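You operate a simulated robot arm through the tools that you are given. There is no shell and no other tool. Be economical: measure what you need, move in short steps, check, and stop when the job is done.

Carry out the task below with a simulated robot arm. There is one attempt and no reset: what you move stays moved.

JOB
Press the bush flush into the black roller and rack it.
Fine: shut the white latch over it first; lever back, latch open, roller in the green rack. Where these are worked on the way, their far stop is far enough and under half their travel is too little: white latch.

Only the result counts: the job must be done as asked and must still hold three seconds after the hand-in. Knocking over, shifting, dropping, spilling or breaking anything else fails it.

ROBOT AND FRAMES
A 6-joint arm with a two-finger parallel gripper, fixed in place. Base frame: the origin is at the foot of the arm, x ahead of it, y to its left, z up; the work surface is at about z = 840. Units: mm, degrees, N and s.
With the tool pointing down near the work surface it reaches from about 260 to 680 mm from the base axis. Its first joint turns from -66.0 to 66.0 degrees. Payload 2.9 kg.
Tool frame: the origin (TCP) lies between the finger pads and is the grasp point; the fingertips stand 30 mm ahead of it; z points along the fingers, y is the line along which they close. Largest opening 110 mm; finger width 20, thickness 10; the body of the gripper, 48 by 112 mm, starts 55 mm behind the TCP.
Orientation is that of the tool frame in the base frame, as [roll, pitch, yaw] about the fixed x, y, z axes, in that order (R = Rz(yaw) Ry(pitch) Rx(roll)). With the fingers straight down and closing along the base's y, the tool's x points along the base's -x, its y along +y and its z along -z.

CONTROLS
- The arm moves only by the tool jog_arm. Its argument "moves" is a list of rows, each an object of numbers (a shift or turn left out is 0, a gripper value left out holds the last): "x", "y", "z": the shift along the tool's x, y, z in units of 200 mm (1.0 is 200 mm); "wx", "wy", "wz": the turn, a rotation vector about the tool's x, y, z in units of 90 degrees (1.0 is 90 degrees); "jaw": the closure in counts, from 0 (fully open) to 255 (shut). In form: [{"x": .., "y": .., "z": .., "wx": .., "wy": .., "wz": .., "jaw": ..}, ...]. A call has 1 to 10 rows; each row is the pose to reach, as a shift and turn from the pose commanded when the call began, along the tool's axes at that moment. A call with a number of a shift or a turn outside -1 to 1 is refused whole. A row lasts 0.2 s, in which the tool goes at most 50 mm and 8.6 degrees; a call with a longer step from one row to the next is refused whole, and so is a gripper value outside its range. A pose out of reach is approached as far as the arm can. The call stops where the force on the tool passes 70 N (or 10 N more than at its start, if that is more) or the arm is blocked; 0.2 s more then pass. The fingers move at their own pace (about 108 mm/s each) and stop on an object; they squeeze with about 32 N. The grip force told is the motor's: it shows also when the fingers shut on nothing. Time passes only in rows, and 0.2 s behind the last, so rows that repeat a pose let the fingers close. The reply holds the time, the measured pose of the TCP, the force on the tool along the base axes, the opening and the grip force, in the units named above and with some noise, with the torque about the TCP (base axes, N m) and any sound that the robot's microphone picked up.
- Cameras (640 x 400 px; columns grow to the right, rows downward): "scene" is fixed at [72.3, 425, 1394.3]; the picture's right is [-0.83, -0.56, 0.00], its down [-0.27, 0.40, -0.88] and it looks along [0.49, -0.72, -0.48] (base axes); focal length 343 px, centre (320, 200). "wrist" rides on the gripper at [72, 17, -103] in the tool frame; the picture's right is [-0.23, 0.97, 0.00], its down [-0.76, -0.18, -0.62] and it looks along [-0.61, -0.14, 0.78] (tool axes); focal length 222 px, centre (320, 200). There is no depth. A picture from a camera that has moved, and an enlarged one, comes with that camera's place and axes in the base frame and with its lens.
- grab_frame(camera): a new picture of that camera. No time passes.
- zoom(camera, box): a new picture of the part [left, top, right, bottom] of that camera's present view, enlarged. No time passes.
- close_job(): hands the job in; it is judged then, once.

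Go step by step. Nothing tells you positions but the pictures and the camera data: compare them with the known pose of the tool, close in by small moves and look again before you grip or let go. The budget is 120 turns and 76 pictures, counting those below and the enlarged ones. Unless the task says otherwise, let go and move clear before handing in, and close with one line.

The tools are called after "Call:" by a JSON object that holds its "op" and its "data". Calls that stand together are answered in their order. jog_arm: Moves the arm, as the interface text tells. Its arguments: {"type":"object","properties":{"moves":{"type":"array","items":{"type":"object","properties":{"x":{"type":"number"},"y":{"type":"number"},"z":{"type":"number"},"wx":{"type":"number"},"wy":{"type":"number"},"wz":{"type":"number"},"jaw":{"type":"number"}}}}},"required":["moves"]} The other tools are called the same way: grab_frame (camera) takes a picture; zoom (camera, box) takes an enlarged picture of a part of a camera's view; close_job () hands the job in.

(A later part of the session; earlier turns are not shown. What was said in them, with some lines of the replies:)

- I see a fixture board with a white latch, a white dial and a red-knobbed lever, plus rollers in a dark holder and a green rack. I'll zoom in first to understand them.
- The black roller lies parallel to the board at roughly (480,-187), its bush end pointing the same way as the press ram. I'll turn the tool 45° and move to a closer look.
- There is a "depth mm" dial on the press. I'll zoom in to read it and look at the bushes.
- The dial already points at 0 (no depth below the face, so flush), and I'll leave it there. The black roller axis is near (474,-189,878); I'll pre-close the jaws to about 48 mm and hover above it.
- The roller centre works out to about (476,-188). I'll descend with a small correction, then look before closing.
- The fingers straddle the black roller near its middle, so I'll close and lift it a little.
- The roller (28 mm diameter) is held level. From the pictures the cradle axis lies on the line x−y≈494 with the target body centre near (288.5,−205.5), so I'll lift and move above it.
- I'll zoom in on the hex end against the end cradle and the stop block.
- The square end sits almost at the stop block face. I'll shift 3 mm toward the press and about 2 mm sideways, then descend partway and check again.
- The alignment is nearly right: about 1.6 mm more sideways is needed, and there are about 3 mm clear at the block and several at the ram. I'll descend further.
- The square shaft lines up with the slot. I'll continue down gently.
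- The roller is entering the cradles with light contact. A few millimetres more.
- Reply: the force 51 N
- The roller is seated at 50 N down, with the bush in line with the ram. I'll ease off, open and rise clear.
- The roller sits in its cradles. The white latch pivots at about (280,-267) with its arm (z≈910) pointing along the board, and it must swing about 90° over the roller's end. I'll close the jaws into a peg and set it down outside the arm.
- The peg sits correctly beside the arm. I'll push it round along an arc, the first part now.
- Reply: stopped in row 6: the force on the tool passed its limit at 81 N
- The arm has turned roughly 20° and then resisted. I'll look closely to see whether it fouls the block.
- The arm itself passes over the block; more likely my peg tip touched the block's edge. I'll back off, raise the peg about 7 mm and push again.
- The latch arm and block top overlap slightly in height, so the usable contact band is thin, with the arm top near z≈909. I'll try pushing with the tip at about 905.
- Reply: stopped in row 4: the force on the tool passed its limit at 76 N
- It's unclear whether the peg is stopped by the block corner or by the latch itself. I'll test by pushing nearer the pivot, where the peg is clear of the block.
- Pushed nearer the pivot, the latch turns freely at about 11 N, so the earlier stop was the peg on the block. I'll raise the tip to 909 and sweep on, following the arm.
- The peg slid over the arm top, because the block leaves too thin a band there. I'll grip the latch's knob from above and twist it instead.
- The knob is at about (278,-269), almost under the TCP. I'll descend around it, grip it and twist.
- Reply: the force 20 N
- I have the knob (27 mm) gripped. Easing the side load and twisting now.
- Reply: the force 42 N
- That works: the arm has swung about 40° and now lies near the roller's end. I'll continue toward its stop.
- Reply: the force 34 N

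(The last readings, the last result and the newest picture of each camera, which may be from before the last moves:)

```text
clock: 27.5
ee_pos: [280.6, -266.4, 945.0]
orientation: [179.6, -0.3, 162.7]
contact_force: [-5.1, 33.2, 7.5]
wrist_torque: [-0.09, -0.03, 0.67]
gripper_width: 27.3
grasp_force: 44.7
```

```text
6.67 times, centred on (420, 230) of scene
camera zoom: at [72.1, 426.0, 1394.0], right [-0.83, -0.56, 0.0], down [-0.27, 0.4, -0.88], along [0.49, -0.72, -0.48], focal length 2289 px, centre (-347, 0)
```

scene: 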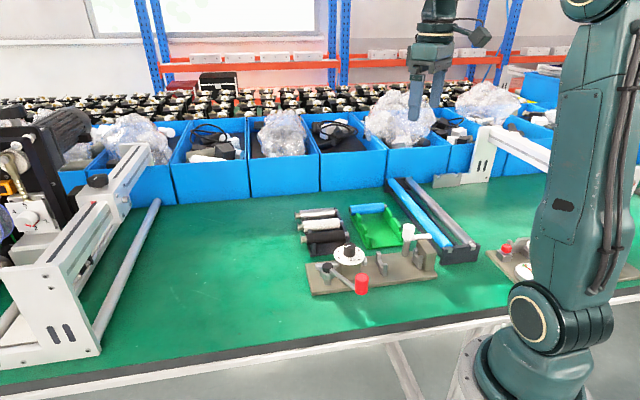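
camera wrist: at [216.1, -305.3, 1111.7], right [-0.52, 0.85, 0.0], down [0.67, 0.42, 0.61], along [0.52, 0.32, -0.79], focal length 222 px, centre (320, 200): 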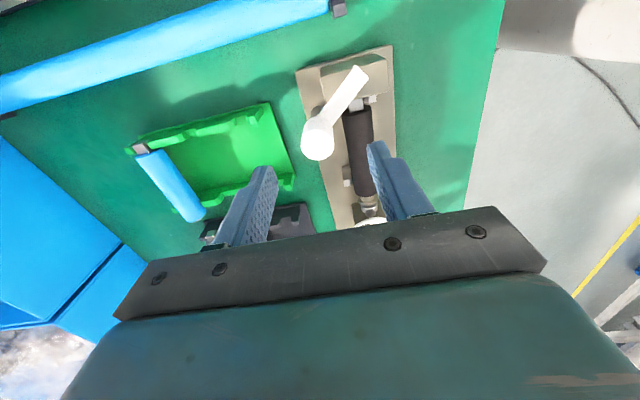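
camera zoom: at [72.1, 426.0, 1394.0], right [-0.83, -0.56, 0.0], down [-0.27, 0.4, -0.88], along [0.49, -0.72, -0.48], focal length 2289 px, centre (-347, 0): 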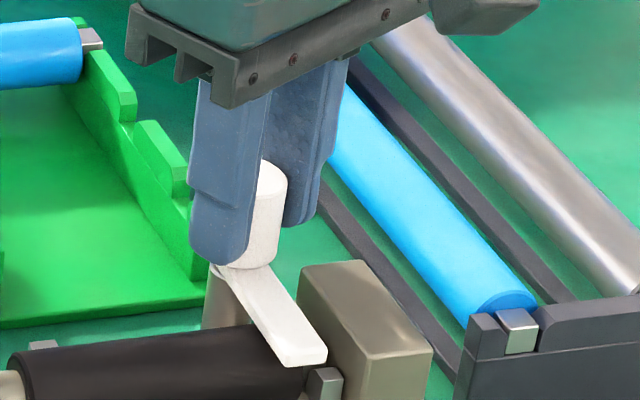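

The twist torque rose and the grip slipped, so the latch is at its far stop over the roller end. I'll release it, rise, and move toward the red lever knob near (293,-46).

Call:
{"op": "jog_arm", "data": {"moves": [{"jaw": 110}, {"jaw": 110}, {"z": -0.15}, {"z": -0.35}, {"x": 0.06, "y": 0.2, "z": -0.35}, {"x": 0.12, "y": 0.42, "z": -0.35}, {"x": 0.19, "y": 0.64, "z": -0.35}, {"x": 0.25, "y": 0.82, "z": -0.35}, {"x": 0.268, "y": 0.95, "z": -0.35}, {"x": 0.268, "y": 0.95, "z": -0.35}]}}

Call:
{"op": "grab_frame", "data": {"camera": "wrist"}}

Call:
{"op": "zoom", "data": {"camera": "scene", "box": [300, 190, 460, 310]}}

```text
clock: 29.7
ee_pos: [287.5, -73.2, 1014.1]
orientation: [-180.0, 0.1, 162.6]
contact_force: [0.7, -0.6, 0.0]
wrist_torque: [0.01, 0.0, -0.05]
gripper_width: 62.7
grasp_force: 0.0
```

```text
31 pictures are left
camera wrist: at [222.1, -34.6, 1117.7], right [0.51, 0.86, 0.0], down [0.67, -0.4, 0.62], along [0.54, -0.32, -0.78], focal length 222 px, centre (320, 200)
```

wrist: 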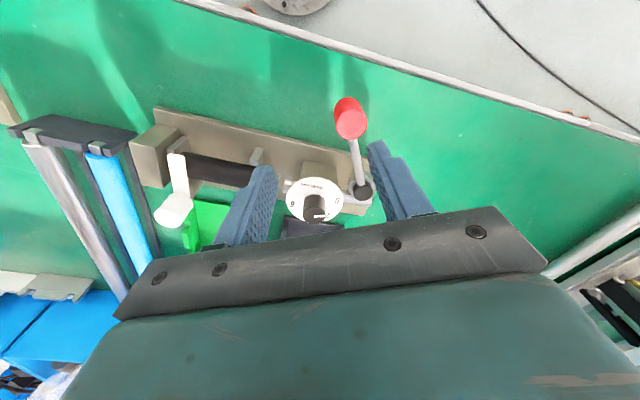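

```text
3.33 times, centred on (380, 250) of scene
camera zoom: at [72.3, 425.1, 1394.3], right [-0.83, -0.56, 0.0], down [-0.27, 0.4, -0.88], along [0.49, -0.72, -0.48], focal length 1145 px, centre (120, 33)
```

zoom: 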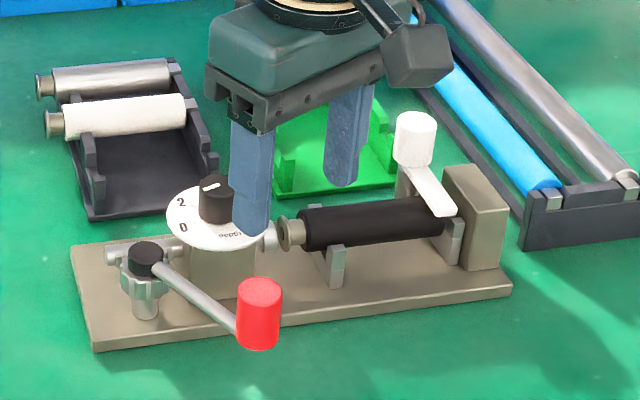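

The latch lies over the roller end. The red knob is at (292,-45.5), z 902–939, so I'll descend over it and grip it.

Call:
{"op": "jog_arm", "data": {"moves": [{"x": 0.02, "y": 0.139}, {"x": 0.02, "y": 0.139, "z": 0.2}, {"x": 0.02, "y": 0.139, "z": 0.35}, {"x": 0.02, "y": 0.139, "z": 0.405}, {"x": 0.02, "y": 0.139, "z": 0.405}, {"x": 0.02, "y": 0.139, "z": 0.405, "jaw": 255}, {"x": 0.02, "y": 0.139, "z": 0.405, "jaw": 255}, {"x": 0.02, "y": 0.139, "z": 0.405, "jaw": 255}]}}

Call:
{"op": "zoom", "data": {"camera": "scene", "box": [300, 190, 460, 310]}}

```text
clock: 31.5
ee_pos: [290.6, -44.3, 935.1]
orientation: [179.9, 0.1, 162.7]
contact_force: [3.2, 10.1, -12.9]
wrist_torque: [-0.78, -0.28, 0.12]
gripper_width: 25.7
grasp_force: 44.8
```

```text
3.33 times, centred on (380, 250) of scene
camera zoom: at [72.5, 425.3, 1394.2], right [-0.83, -0.56, 0.0], down [-0.27, 0.4, -0.88], along [0.49, -0.72, -0.48], focal length 1145 px, centre (120, 33)
```

zoom: 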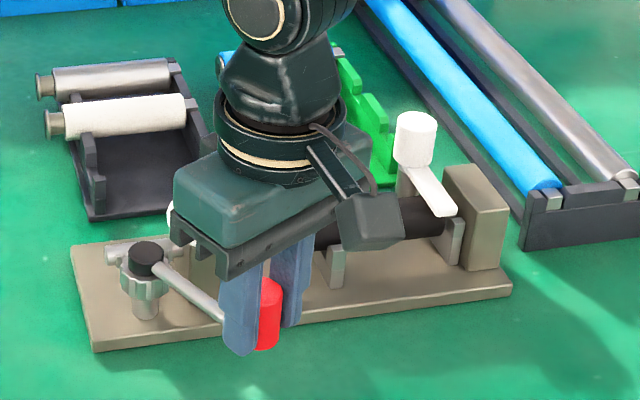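

I have the red knob. The rack geometry says that turning clockwise seen from above drives the ram toward the roller, so I'll make a first 30° arc about the hub at (390,-71).

Call:
{"op": "jog_arm", "data": {"moves": [{"x": 0.0003, "y": 0.0445, "wz": 0.0556}, {"x": -0.0033, "y": 0.0888, "wz": 0.111}, {"x": -0.0107, "y": 0.1327, "wz": 0.1667}, {"x": -0.0219, "y": 0.1757, "wz": 0.222}, {"x": -0.0368, "y": 0.2177, "wz": 0.2778}, {"x": -0.0553, "y": 0.2581, "wz": 0.3333}]}}

Call:
{"op": "zoom", "data": {"camera": "scene", "box": [300, 190, 460, 310]}}

```text
clock: 32.9
ee_pos: [318.4, 2.7, 935.2]
orientation: [179.9, 0.0, 132.7]
contact_force: [-14.8, 15.4, 37.9]
wrist_torque: [-0.46, 0.7, 0.01]
gripper_width: 26.1
grasp_force: 45.0
```

```text
3.33 times, centred on (380, 250) of scene
camera zoom: at [71.6, 425.5, 1394.2], right [-0.83, -0.56, 0.0], down [-0.27, 0.4, -0.88], along [0.49, -0.72, -0.48], focal length 1145 px, centre (120, 33)
```

zoom: 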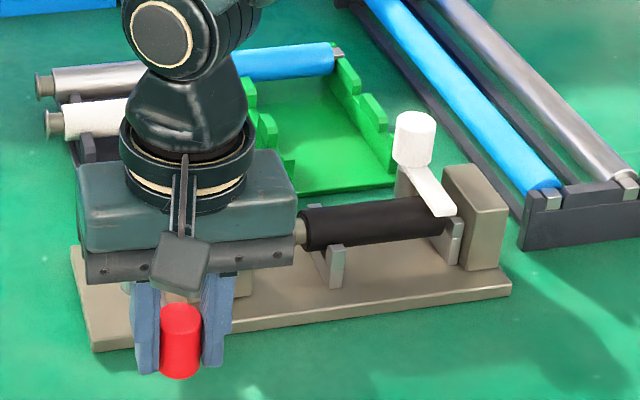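

The lever moves; there is some radial and vertical strain, so I'll add a small correction and continue another 30°.

Call:
{"op": "jog_arm", "data": {"moves": [{"x": 0.008, "y": 0.0445, "z": -0.006, "wz": 0.0556}, {"x": 0.0047, "y": 0.0888, "z": -0.008, "wz": 0.111}, {"x": -0.0027, "y": 0.1327, "z": -0.008, "wz": 0.1667}, {"x": -0.0139, "y": 0.1757, "z": -0.008, "wz": 0.222}, {"x": -0.0288, "y": 0.2177, "z": -0.008, "wz": 0.2778}, {"x": -0.0473, "y": 0.2581, "z": -0.008, "wz": 0.3333}]}}

Call:
{"op": "zoom", "data": {"camera": "scene", "box": [300, 190, 460, 310]}}

```text
clock: 34.3
ee_pos: [362.5, 28.0, 934.8]
orientation: [180.0, 0.1, 102.4]
contact_force: [4.9, -9.3, -18.6]
wrist_torque: [0.1, 0.73, 0.24]
gripper_width: 25.3
grasp_force: 44.9
```

```text
3.33 times, centred on (380, 250) of scene
camera zoom: at [72.7, 424.8, 1394.3], right [-0.83, -0.56, 0.0], down [-0.27, 0.4, -0.88], along [0.49, -0.72, -0.48], focal length 1145 px, centre (120, 33)
```

zoom: 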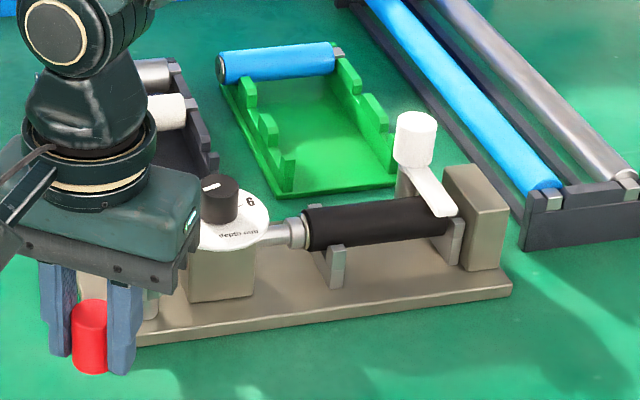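

The ram has reached the bush. I'll keep pressing.

Call:
{"op": "jog_arm", "data": {"moves": [{"x": -0.003, "y": 0.0445, "z": 0.004, "wz": 0.0556}, {"x": -0.0063, "y": 0.0888, "z": 0.004, "wz": 0.111}, {"x": -0.0137, "y": 0.1327, "z": 0.004, "wz": 0.1667}, {"x": -0.0249, "y": 0.1757, "z": 0.004, "wz": 0.222}, {"x": -0.0398, "y": 0.2177, "z": 0.004, "wz": 0.2778}, {"x": -0.0583, "y": 0.2581, "z": 0.004, "wz": 0.3333}]}}

Call:
{"op": "zoom", "data": {"camera": "scene", "box": [340, 210, 440, 285]}}

```text
clock: 34.9
ee_pos: [368.4, 28.3, 933.6]
orientation: [-178.2, 0.4, 93.0]
contact_force: [-16.5, -5.1, 16.7]
wrist_torque: [0.36, -0.93, -0.13]
gripper_width: 25.9
grasp_force: 44.8
stopped in row 3: the force on the tool passed its limit at 75 N (the readings are from after the stop); the commanded pose is now the measured one
```

```text
5.33 times, centred on (390, 248) of scene
camera zoom: at [71.7, 424.9, 1394.4], right [-0.83, -0.56, 0.0], down [-0.27, 0.4, -0.88], along [0.49, -0.72, -0.48], focal length 1831 px, centre (-53, -53)
```

zoom: 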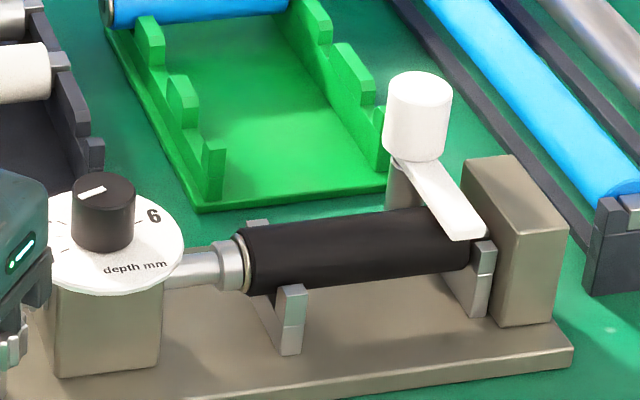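

The ram appears to have driven the bush home and then met a hard stop. I'll take a close look.

Call:
{"op": "zoom", "data": {"camera": "scene", "box": [372, 248, 396, 266]}}

```text
16.00 times, centred on (384, 257) of scene
camera zoom: at [71.7, 424.9, 1394.4], right [-0.83, -0.56, 0.0], down [-0.27, 0.4, -0.88], along [0.49, -0.72, -0.48], focal length 5494 px, centre (-704, -712)
```

zoom: 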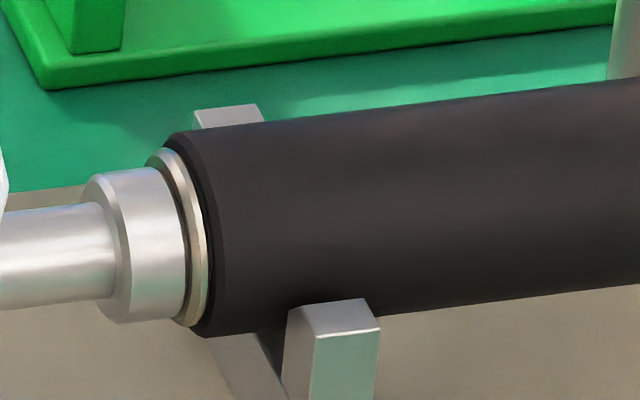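

There may still be a hairline gap, so I'll push the lever once more against its stop.

Call:
{"op": "jog_arm", "data": {"moves": [{"x": 0.003, "y": 0.02, "wx": -0.01}, {"x": 0.005, "y": 0.04, "wz": 0.02, "wx": -0.01}, {"x": 0.005, "y": 0.06, "wz": 0.04, "wx": -0.01}, {"x": 0.004, "y": 0.08, "wz": 0.06, "wx": -0.01}, {"x": 0.002, "y": 0.1, "wz": 0.08, "wx": -0.01}]}}

Call:
{"op": "zoom", "data": {"camera": "scene", "box": [372, 248, 396, 266]}}

```text
clock: 35.6
ee_pos: [367.8, 27.8, 931.9]
orientation: [-177.4, 0.5, 90.3]
contact_force: [-18.0, -2.9, 16.2]
wrist_torque: [0.37, -1.24, -0.1]
gripper_width: 26.3
grasp_force: 44.5
stopped in row 3: the force on the tool passed its limit at 72 N (the readings are from after the stop); the commanded pose is now the measured one
```

```text
16.00 times, centred on (384, 257) of scene
camera zoom: at [71.7, 424.9, 1394.4], right [-0.83, -0.56, 0.0], down [-0.27, 0.4, -0.88], along [0.49, -0.72, -0.48], focal length 5494 px, centre (-704, -712)
```

zoom: 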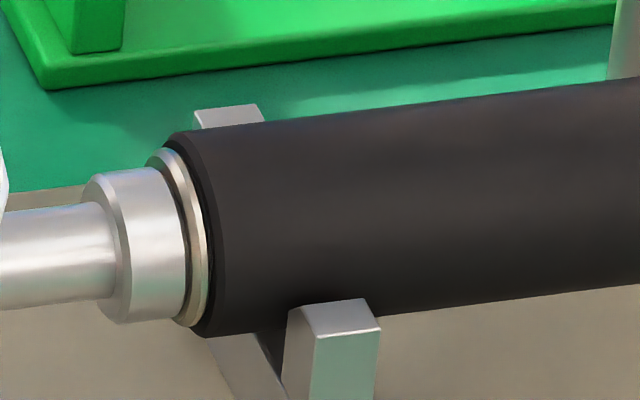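

It has not changed, so this is a solid stop. I'll compare it with the finished blue roller's bush.

Call:
{"op": "zoom", "data": {"camera": "scene", "box": [343, 198, 367, 216]}}

```text
16.00 times, centred on (355, 207) of scene
camera zoom: at [71.7, 424.9, 1394.4], right [-0.83, -0.56, 0.0], down [-0.27, 0.4, -0.88], along [0.49, -0.72, -0.48], focal length 5494 px, centre (-240, 88)
```

zoom: 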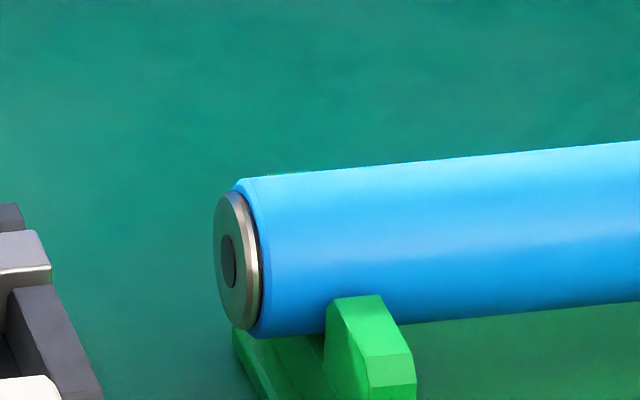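

The bush matches the finished blue roller: the flange is home. Next I'll bring the lever back, first relaxing the strain and straightening the tool.

Call:
{"op": "jog_arm", "data": {"moves": [{"y": -0.02, "wx": -0.012}, {"y": -0.04, "x": -0.008, "wx": -0.028}, {"y": -0.04, "x": -0.008, "wx": -0.028}]}}

```text
clock: 36.4
ee_pos: [363.0, 28.0, 930.9]
orientation: [179.7, 0.4, 90.4]
contact_force: [4.9, 5.2, 15.5]
wrist_torque: [-0.75, 1.03, 0.49]
gripper_width: 25.3
grasp_force: 44.3
```

Call:
{"op": "jog_arm", "data": {"moves": [{"x": -0.022, "y": -0.056, "z": -0.006, "wz": -0.075}, {"x": -0.049, "y": -0.1125, "z": -0.008, "wz": -0.153}, {"x": -0.0825, "y": -0.165, "z": -0.01, "wz": -0.23}, {"x": -0.122, "y": -0.213, "z": -0.012, "wz": -0.308}, {"x": -0.167, "y": -0.2555, "z": -0.014, "wz": -0.386}, {"x": -0.217, "y": -0.2925, "z": -0.016, "wz": -0.463}, {"x": -0.2715, "y": -0.3235, "z": -0.016, "wz": -0.541}, {"x": -0.3205, "y": -0.344, "z": -0.016, "wz": -0.608}, {"x": -0.363, "y": -0.3575, "z": -0.016, "wz": -0.663}, {"x": -0.3805, "y": -0.362, "z": -0.016, "wz": -0.686}]}}

Call:
{"op": "zoom", "data": {"camera": "scene", "box": [300, 190, 460, 310]}}

```text
clock: 38.6
ee_pos: [290.0, -44.0, 935.6]
orientation: [179.9, 0.2, 152.6]
contact_force: [3.2, 34.0, -15.0]
wrist_torque: [-0.67, -0.35, -0.29]
gripper_width: 25.4
grasp_force: 45.0
```

```text
3.33 times, centred on (380, 250) of scene
camera zoom: at [72.5, 426.0, 1394.0], right [-0.83, -0.56, 0.0], down [-0.27, 0.4, -0.88], along [0.49, -0.72, -0.48], focal length 1145 px, centre (120, 33)
```

zoom: 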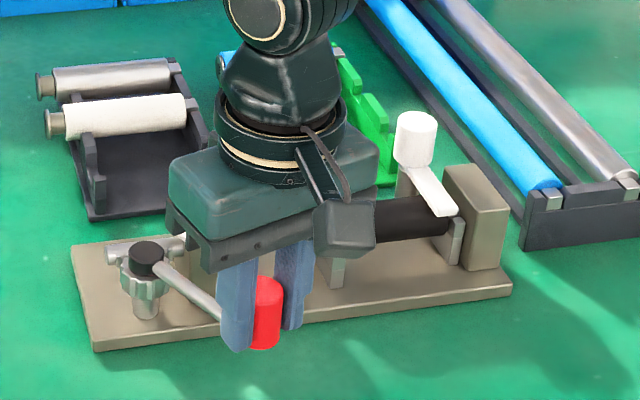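

The lever is back against its rest stop. I'll release, rise and travel to the latch knob.

Call:
{"op": "jog_arm", "data": {"moves": [{"jaw": 110}, {"jaw": 110}, {"z": -0.15}, {"z": -0.36}, {"x": -0.09, "y": -0.2, "z": -0.36}, {"x": -0.18, "y": -0.4, "z": -0.36}, {"x": -0.28, "y": -0.6, "z": -0.36}, {"x": -0.38, "y": -0.8, "z": -0.36}, {"x": -0.472, "y": -1.0, "z": -0.36}, {"x": -0.472, "y": -1.0, "z": -0.36}]}}

Call:
{"op": "grab_frame", "data": {"camera": "wrist"}}

Call:
{"op": "zoom", "data": {"camera": "scene", "box": [300, 200, 460, 310]}}

```text
clock: 40.8
ee_pos: [282.1, -270.7, 1004.7]
orientation: [-179.6, 0.3, 152.1]
contact_force: [0.6, 0.7, -1.4]
wrist_torque: [0.03, 0.01, -0.01]
gripper_width: 62.9
grasp_force: 0.0
```

```text
21 pictures are left
camera wrist: at [223.9, -221.1, 1106.8], right [0.66, 0.75, 0.0], down [0.59, -0.51, 0.63], along [0.47, -0.42, -0.78], focal length 222 px, centre (320, 200)
```

wrist: 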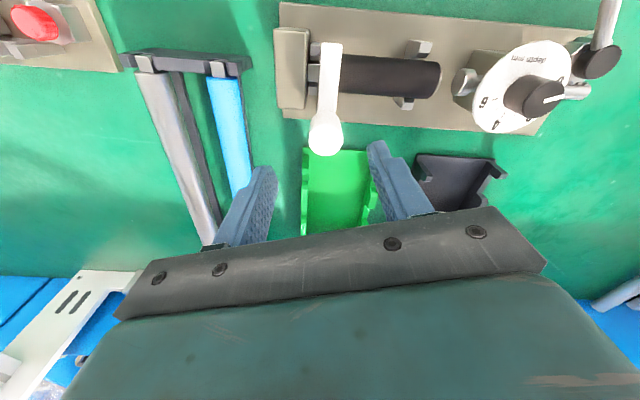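

```text
3.64 times, centred on (380, 255) of scene
camera zoom: at [72.3, 425.0, 1394.3], right [-0.83, -0.56, 0.0], down [-0.27, 0.4, -0.88], along [0.49, -0.72, -0.48], focal length 1249 px, centre (102, 0)
```

zoom: 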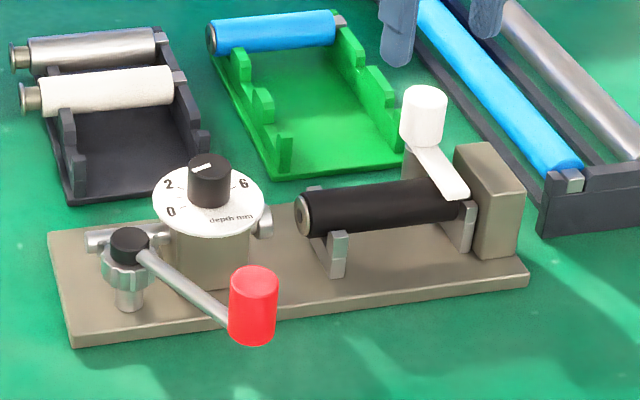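

The bush is flush, the latch shut and the ram back. Now I'll grip the latch knob and turn it open.

Call:
{"op": "jog_arm", "data": {"moves": [{"x": 0.015, "y": 0.007, "z": 0.12}, {"x": 0.015, "y": 0.007, "z": 0.24}, {"x": 0.015, "y": 0.007, "z": 0.303}, {"x": 0.015, "y": 0.007, "z": 0.303}, {"x": 0.015, "y": 0.007, "z": 0.303, "jaw": 255}, {"x": 0.015, "y": 0.007, "z": 0.303, "jaw": 255}, {"x": 0.015, "y": 0.007, "z": 0.303, "jaw": 255}]}}

Call:
{"op": "jog_arm", "data": {"moves": [{"wz": -0.08}, {"wz": -0.16}, {"wz": -0.24}, {"wz": -0.32}, {"wz": -0.4}, {"wz": -0.48}, {"wz": -0.56}, {"wz": -0.64}, {"wz": -0.72}, {"wz": -0.8}]}}

Call:
{"op": "zoom", "data": {"camera": "scene", "box": [370, 200, 460, 265]}}

```text
clock: 42.4
ee_pos: [279.9, -265.6, 946.8]
orientation: [180.0, 0.3, 152.5]
contact_force: [13.0, 23.8, 0.3]
wrist_torque: [0.23, -0.01, 0.08]
gripper_width: 26.6
grasp_force: 44.9
```

```text
clock: 44.6
ee_pos: [281.1, -270.3, 948.2]
orientation: [-178.9, -0.3, -136.0]
contact_force: [20.3, -34.8, -34.6]
wrist_torque: [0.22, 0.47, -0.23]
gripper_width: 27.0
grasp_force: 44.9
```

```text
6.15 times, centred on (415, 232) of scene
camera zoom: at [73.2, 423.8, 1394.6], right [-0.83, -0.56, 0.0], down [-0.27, 0.4, -0.87], along [0.49, -0.72, -0.48], focal length 2113 px, centre (-265, 0)
```

zoom: 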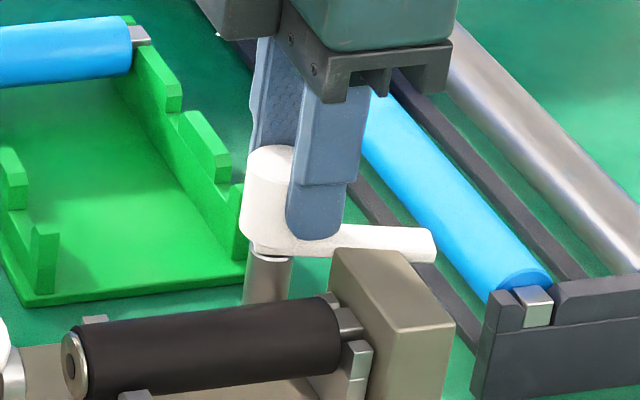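

It is nearly fully open. I'll turn a little more to the original place.

Call:
{"op": "jog_arm", "data": {"moves": [{"y": -0.01, "wx": -0.012}, {"y": -0.01, "wx": -0.012, "wz": -0.07}, {"y": -0.01, "wx": -0.012, "wz": -0.14}, {"y": -0.01, "wx": -0.012, "wz": -0.21}, {"y": -0.01, "wx": -0.012, "wz": -0.26}, {"y": -0.01, "wx": -0.012, "wz": -0.26}]}}

Call:
{"op": "zoom", "data": {"camera": "scene", "box": [370, 200, 460, 265]}}

```text
clock: 46.0
ee_pos: [284.1, -272.0, 948.3]
orientation: [180.0, -0.5, -112.4]
contact_force: [18.4, -23.0, -15.7]
wrist_torque: [-0.98, -0.94, -0.74]
gripper_width: 27.1
grasp_force: 45.1
```

```text
6.15 times, centred on (415, 232) of scene
camera zoom: at [73.0, 424.4, 1394.5], right [-0.83, -0.56, 0.0], down [-0.27, 0.4, -0.88], along [0.49, -0.72, -0.48], focal length 2113 px, centre (-265, 0)
```

zoom: 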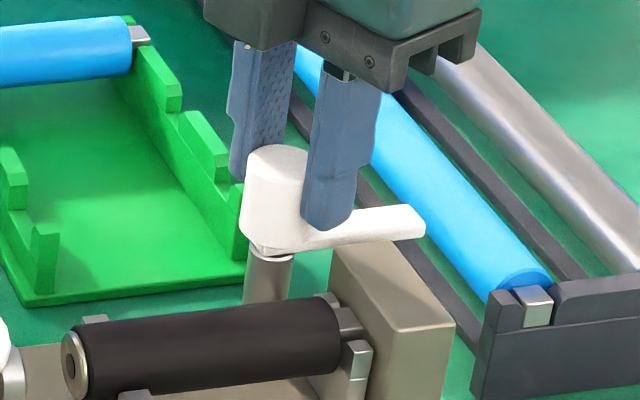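

The latch is open at its stop. I'll release, rise, realign to the roller and hover above it.

Call:
{"op": "jog_arm", "data": {"moves": [{"jaw": 110}, {"jaw": 110}, {"z": -0.15}, {"z": -0.32}, {"x": -0.1, "y": 0.03, "z": -0.32, "wz": 0.083}, {"x": -0.2, "y": 0.06, "z": -0.32, "wz": 0.166, "jaw": 144}, {"x": -0.32, "y": 0.102, "z": -0.32, "wz": 0.25}, {"x": -0.32, "y": 0.102, "z": -0.2, "wz": 0.25}, {"x": -0.32, "y": 0.102, "z": -0.1, "wz": 0.25}, {"x": -0.32, "y": 0.102, "z": -0.1, "wz": 0.25}]}}

Call:
{"op": "grab_frame", "data": {"camera": "wrist"}}

```text
clock: 48.2
ee_pos: [284.1, -202.7, 968.7]
orientation: [179.4, -0.4, -135.0]
contact_force: [0.0, -0.1, -0.3]
wrist_torque: [0.0, -0.02, -0.01]
gripper_width: 48.0
grasp_force: 0.1
```

```text
17 pictures are left
camera wrist: at [222.0, -241.6, 1072.0], right [-0.53, 0.85, 0.01], down [0.67, 0.41, 0.62], along [0.52, 0.33, -0.79], focal length 222 px, centre (320, 200)
```

wrist: 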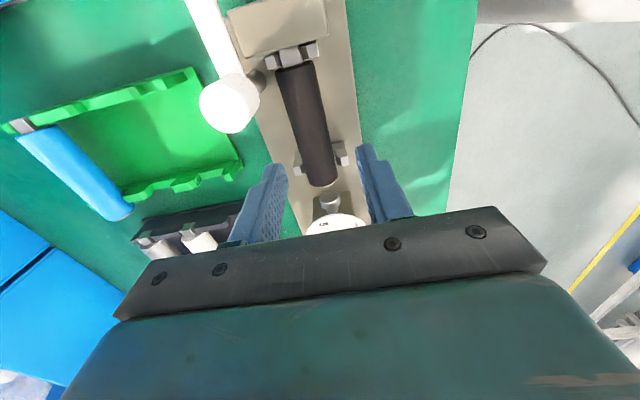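

The TCP is about 5 mm off to one side; I'll correct that, descend and grip the roller.

Call:
{"op": "jog_arm", "data": {"moves": [{"x": -0.007, "y": -0.027, "z": 0.06, "wx": 0.007, "wy": -0.004}, {"x": -0.007, "y": -0.027, "z": 0.18, "wx": 0.007, "wy": -0.004}, {"x": -0.007, "y": -0.027, "z": 0.28, "wx": 0.007, "wy": -0.004}, {"x": -0.007, "y": -0.027, "z": 0.355, "wx": 0.007, "wy": -0.004}, {"x": -0.007, "y": -0.027, "z": 0.355, "wx": 0.007, "wy": -0.004}, {"x": -0.007, "y": -0.027, "z": 0.355, "wx": 0.007, "wy": -0.004, "jaw": 255}, {"x": -0.007, "y": -0.027, "z": 0.355, "wx": 0.007, "wy": -0.004, "jaw": 255}, {"x": -0.007, "y": -0.027, "z": 0.355, "wx": 0.007, "wy": -0.004, "jaw": 255}]}}

Call:
{"op": "zoom", "data": {"camera": "scene", "box": [330, 190, 450, 280]}}

```text
clock: 50.0
ee_pos: [289.3, -204.3, 896.9]
orientation: [-180.0, -0.1, -135.0]
contact_force: [0.3, -0.1, 0.3]
wrist_torque: [0.04, -0.03, -0.01]
gripper_width: 29.0
grasp_force: 31.9
```

```text
4.44 times, centred on (390, 235) of scene
camera zoom: at [72.4, 425.0, 1394.3], right [-0.83, -0.56, 0.0], down [-0.27, 0.4, -0.88], along [0.49, -0.72, -0.48], focal length 1526 px, centre (9, 44)
```

zoom: 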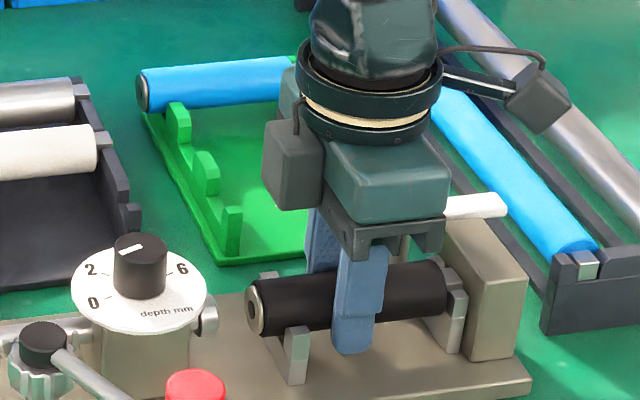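

The roller is gripped. I'll lift it clear and move over the front free slot of the green rack, near (372,-298).

Call:
{"op": "jog_arm", "data": {"moves": [{"z": -0.1}, {"z": -0.3}, {"z": -0.5}, {"z": -0.57}, {"x": 0.01, "y": -0.16, "z": -0.57}, {"x": 0.02, "y": -0.32, "z": -0.57}, {"x": 0.03, "y": -0.48, "z": -0.57}, {"x": 0.039, "y": -0.624, "z": -0.57}, {"x": 0.039, "y": -0.624, "z": -0.57}]}}

Call:
{"op": "grab_frame", "data": {"camera": "wrist"}}

Call:
{"op": "zoom", "data": {"camera": "scene", "box": [330, 170, 450, 260]}}

```text
clock: 52.0
ee_pos: [372.0, -298.8, 1010.2]
orientation: [180.0, -0.1, -135.0]
contact_force: [0.5, 0.3, -1.8]
wrist_torque: [-0.01, 0.04, 0.01]
gripper_width: 28.7
grasp_force: 31.6
```

```text
15 pictures are left
camera wrist: at [308.7, -338.2, 1111.7], right [-0.53, 0.85, 0.0], down [0.66, 0.41, 0.62], along [0.53, 0.33, -0.78], focal length 222 px, centre (320, 200)
```

wrist: 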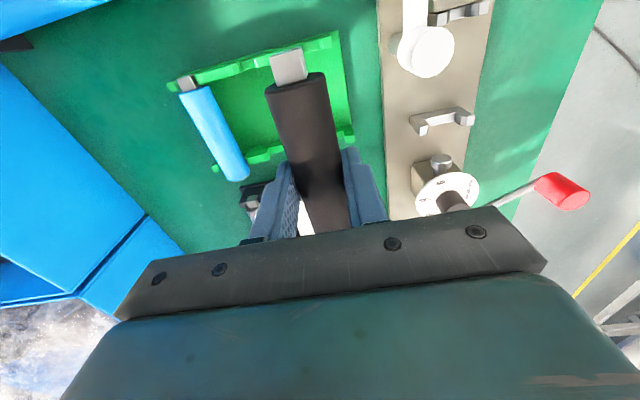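

```text
4.44 times, centred on (390, 215) of scene
camera zoom: at [72.4, 425.0, 1394.3], right [-0.83, -0.56, 0.0], down [-0.27, 0.4, -0.88], along [0.49, -0.72, -0.48], focal length 1526 px, centre (9, 133)
```

zoom: 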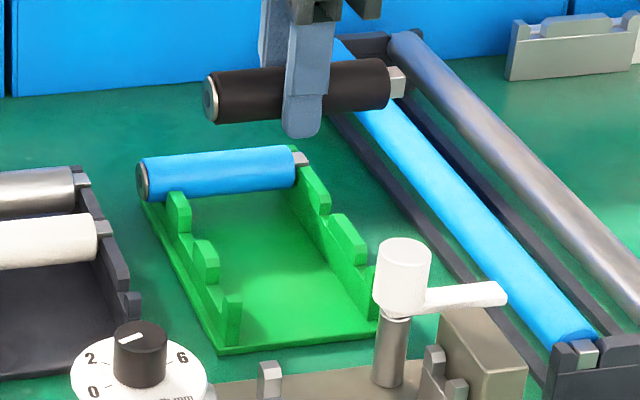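

Call:
{"op": "zoom", "data": {"camera": "wrist", "box": [160, 20, 370, 185]}}

```text
2.42 times, centred on (265, 102) of wrist
camera zoom: at [308.7, -338.2, 1111.7], right [-0.53, 0.85, 0.0], down [0.66, 0.41, 0.62], along [0.53, 0.33, -0.78], focal length 538 px, centre (453, 436)
```

zoom: 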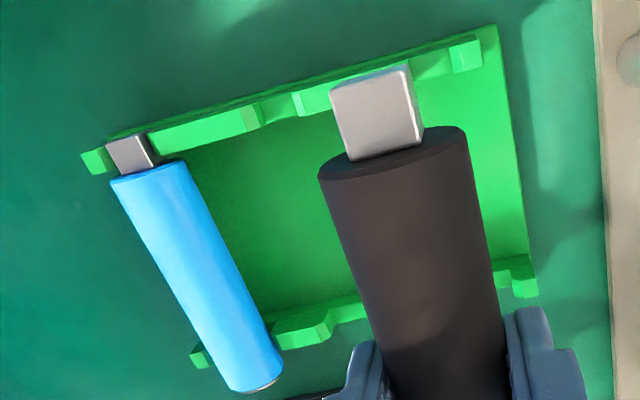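

The front slot reads at x−y≈667, and matching the blue roller needs about 4 mm along the axis. I'll adjust, descend partway and check.

Call:
{"op": "jog_arm", "data": {"moves": [{"x": -0.02, "y": 0.0134, "z": 0.1}, {"x": -0.02, "y": 0.0134, "z": 0.25}, {"x": -0.02, "y": 0.0134, "z": 0.4}, {"x": -0.02, "y": 0.0134, "z": 0.46}, {"x": -0.02, "y": 0.0134, "z": 0.46}]}}

Call:
{"op": "zoom", "data": {"camera": "wrist", "box": [160, 10, 390, 185]}}

Call:
{"op": "zoom", "data": {"camera": "scene", "box": [335, 190, 435, 260]}}

```text
clock: 53.2
ee_pos: [372.4, -291.6, 915.9]
orientation: [-180.0, -0.1, -135.0]
contact_force: [0.5, 0.1, -2.8]
wrist_torque: [0.02, 0.0, 0.0]
gripper_width: 28.8
grasp_force: 32.0
```

```text
2.29 times, centred on (275, 98) of wrist
camera zoom: at [308.7, -331.5, 1019.0], right [-0.53, 0.85, 0.0], down [0.66, 0.41, 0.62], along [0.53, 0.33, -0.78], focal length 508 px, centre (423, 434)
```

zoom: 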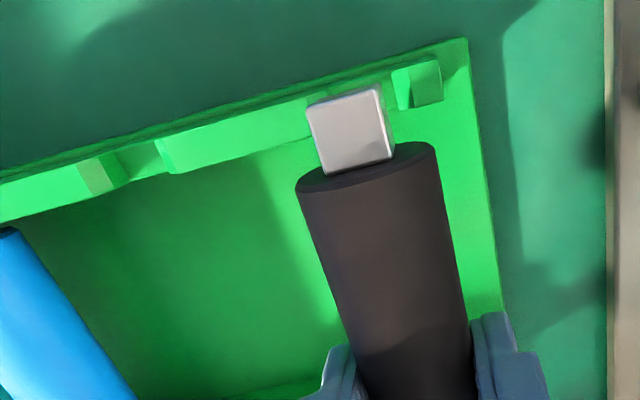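

```text
5.71 times, centred on (385, 225) of scene
camera zoom: at [72.4, 425.0, 1394.3], right [-0.83, -0.56, 0.0], down [-0.27, 0.4, -0.88], along [0.49, -0.72, -0.48], focal length 1962 px, centre (-51, 57)
```

zoom: 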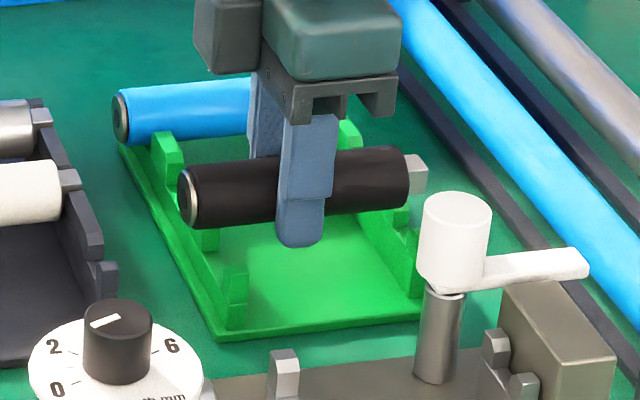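

The square shaft is lined up with the front slot to within about a millimetre. I'll lower gently and watch the forces.

Call:
{"op": "jog_arm", "data": {"moves": [{"z": 0.025}, {"z": 0.05}, {"z": 0.065}, {"z": 0.065}]}}

Call:
{"op": "zoom", "data": {"camera": "wrist", "box": [260, 10, 390, 110]}}

Call:
{"op": "zoom", "data": {"camera": "scene", "box": [345, 200, 425, 260]}}

```text
clock: 54.2
ee_pos: [372.2, -293.1, 904.9]
orientation: [-179.9, -0.1, -135.0]
contact_force: [-0.4, -0.9, -1.3]
wrist_torque: [-0.02, 0.04, 0.01]
gripper_width: 28.6
grasp_force: 31.3
```

```text
4.00 times, centred on (325, 60) of wrist
camera zoom: at [309.2, -332.6, 1008.5], right [-0.53, 0.85, 0.0], down [0.66, 0.41, 0.62], along [0.53, 0.33, -0.78], focal length 888 px, centre (300, 760)
```

zoom: 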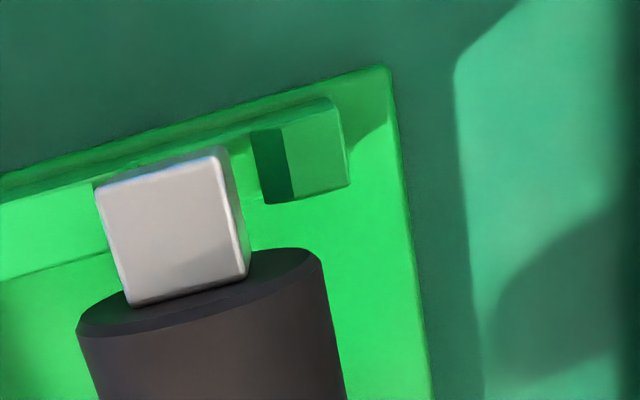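

```text
6.67 times, centred on (385, 230) of scene
camera zoom: at [72.4, 425.0, 1394.3], right [-0.83, -0.56, 0.0], down [-0.27, 0.4, -0.88], along [0.49, -0.72, -0.48], focal length 2289 px, centre (-113, 0)
```

zoom: 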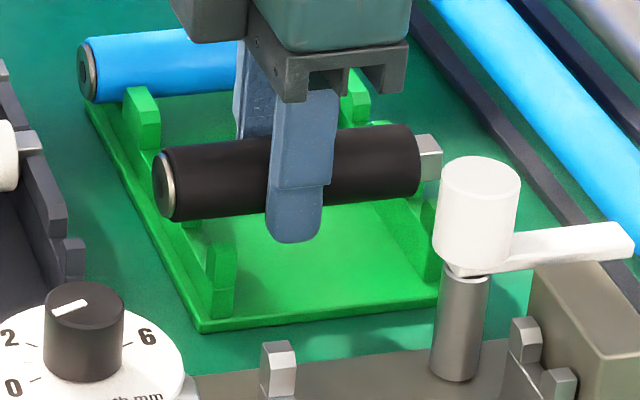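

Call:
{"op": "jog_arm", "data": {"moves": [{"y": 0.008, "z": 0.01}, {"y": 0.008, "z": 0.03}, {"y": 0.008, "z": 0.045}, {"y": 0.008, "z": 0.045}]}}

Call:
{"op": "zoom", "data": {"camera": "wrist", "box": [260, 10, 390, 110]}}

```text
clock: 55.2
ee_pos: [372.3, -291.6, 897.6]
orientation: [179.9, -0.1, -135.0]
contact_force: [-0.5, -0.5, -2.7]
wrist_torque: [0.0, -0.03, 0.02]
gripper_width: 28.6
grasp_force: 31.9
```

```text
4.00 times, centred on (325, 60) of wrist
camera zoom: at [308.3, -331.0, 1000.2], right [-0.53, 0.85, 0.0], down [0.67, 0.41, 0.62], along [0.53, 0.33, -0.78], focal length 888 px, centre (300, 760)
```

zoom: 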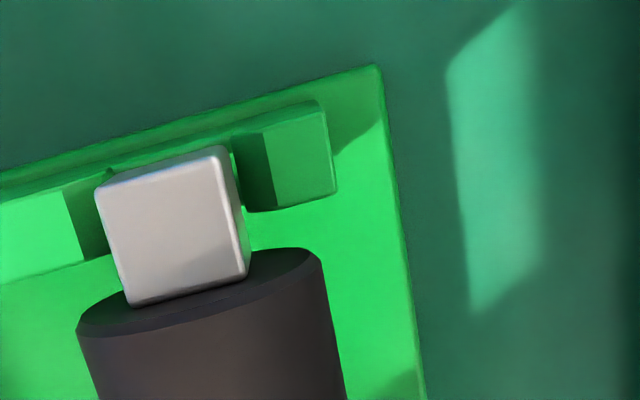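

The shaft is now centred between the two teeth. Continuing down to contact.

Call:
{"op": "jog_arm", "data": {"moves": [{"z": 0.012}, {"z": 0.024}, {"z": 0.036}, {"z": 0.036}]}}

Call:
{"op": "zoom", "data": {"camera": "scene", "box": [345, 200, 425, 260]}}

```text
clock: 56.2
ee_pos: [373.4, -291.5, 890.7]
orientation: [-179.9, -0.1, -134.9]
contact_force: [-0.1, -0.2, -2.1]
wrist_torque: [0.0, 0.04, 0.01]
gripper_width: 28.8
grasp_force: 31.3
```

```text
6.67 times, centred on (385, 230) of scene
camera zoom: at [72.4, 425.0, 1394.3], right [-0.83, -0.56, 0.0], down [-0.27, 0.4, -0.88], along [0.49, -0.72, -0.48], focal length 2289 px, centre (-113, 0)
```

zoom: 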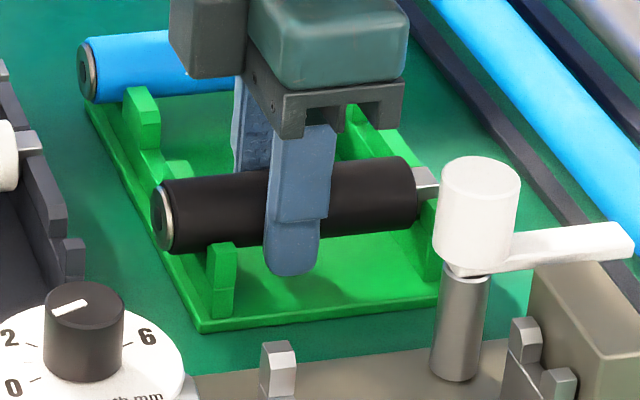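

Call:
{"op": "jog_arm", "data": {"moves": [{"z": 0.01}, {"z": 0.02}, {"z": 0.02}]}}

```text
clock: 57.0
ee_pos: [372.8, -292.7, 888.2]
orientation: [-179.8, -0.1, -135.0]
contact_force: [-6.6, 7.5, 31.1]
wrist_torque: [0.13, 0.36, -0.42]
gripper_width: 28.6
grasp_force: 31.9
```

Contact at 31 N. I'll take a quick check of seating before letting go.

Call:
{"op": "zoom", "data": {"camera": "scene", "box": [345, 200, 425, 260]}}

Call:
{"op": "zoom", "data": {"camera": "wrist", "box": [260, 10, 390, 110]}}

```text
6.67 times, centred on (385, 230) of scene
camera zoom: at [71.8, 425.5, 1394.2], right [-0.83, -0.56, 0.0], down [-0.27, 0.4, -0.88], along [0.49, -0.72, -0.48], focal length 2289 px, centre (-113, 0)
```

zoom: 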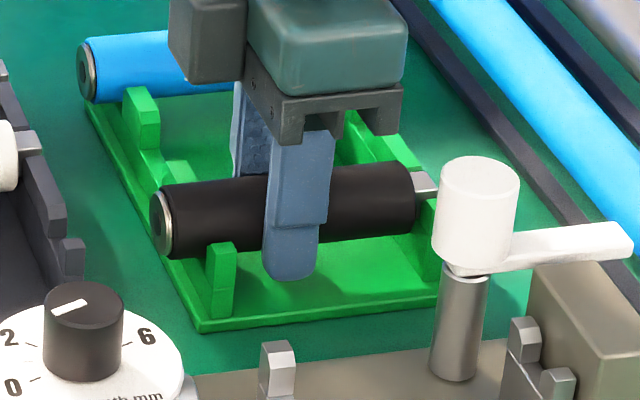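

```text
4.00 times, centred on (325, 60) of wrist
camera zoom: at [308.3, -331.4, 991.2], right [-0.53, 0.85, 0.0], down [0.66, 0.41, 0.62], along [0.53, 0.33, -0.78], focal length 888 px, centre (300, 760)
```

zoom: 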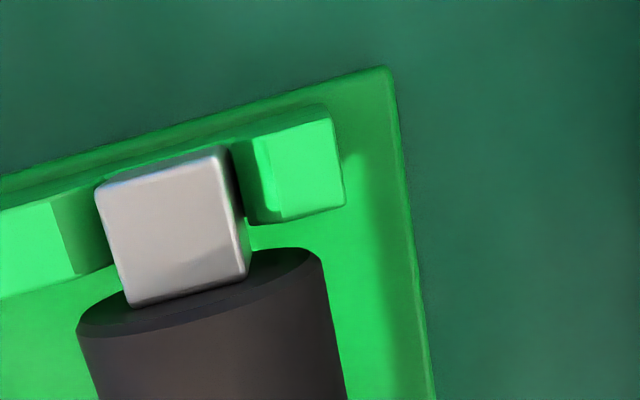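

It is seated just like the blue one. I'll ease off, release and rise clear.

Call:
{"op": "jog_arm", "data": {"moves": [{"z": -0.003}, {"z": -0.003, "jaw": 144}, {"z": -0.003, "jaw": 144}, {"z": -0.1}, {"z": -0.3}, {"z": -0.5}, {"z": -0.7}, {"z": -0.7}]}}

Call:
{"op": "zoom", "data": {"camera": "scene", "box": [300, 180, 460, 300]}}

Call:
{"op": "zoom", "data": {"camera": "scene", "box": [345, 190, 425, 250]}}

```text
clock: 58.8
ee_pos: [369.2, -291.5, 1026.6]
orientation: [-180.0, -0.2, -135.0]
contact_force: [-0.4, 0.1, 0.0]
wrist_torque: [-0.02, -0.03, 0.0]
gripper_width: 47.9
grasp_force: 0.0
```

```text
3.33 times, centred on (380, 240) of scene
camera zoom: at [72.3, 425.1, 1394.3], right [-0.83, -0.56, 0.0], down [-0.27, 0.4, -0.88], along [0.49, -0.72, -0.48], focal length 1145 px, centre (120, 67)
```

zoom: 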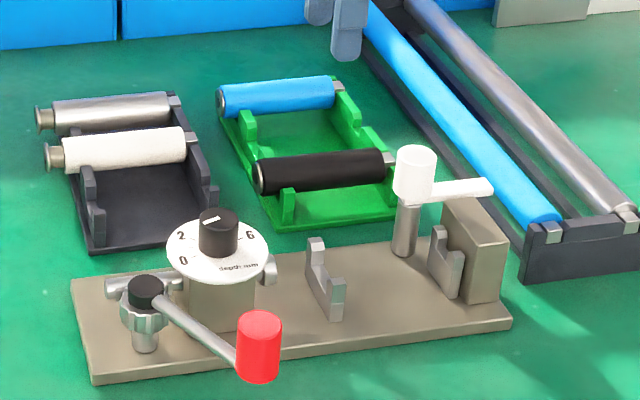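

```text
6.67 times, centred on (385, 220) of scene
camera zoom: at [72.3, 425.1, 1394.3], right [-0.83, -0.56, 0.0], down [-0.27, 0.4, -0.88], along [0.49, -0.72, -0.48], focal length 2289 px, centre (-113, 67)
```

zoom: 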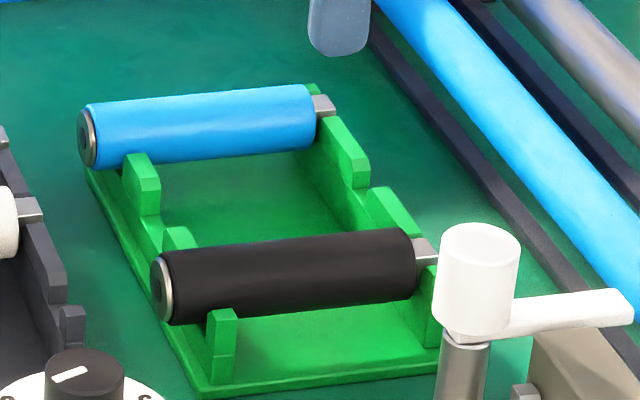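

The black roller is racked level with its bush flush. The latch is open, the lever is back and nothing else has moved, so I'm handing in.

Call:
{"op": "close_job", "data": {}}

```text
The job is handed in.
```

The bush is pressed flush and the black roller is in the front slot of the green rack, with the lever back, the white latch open and the arm clear; the job is handed in.
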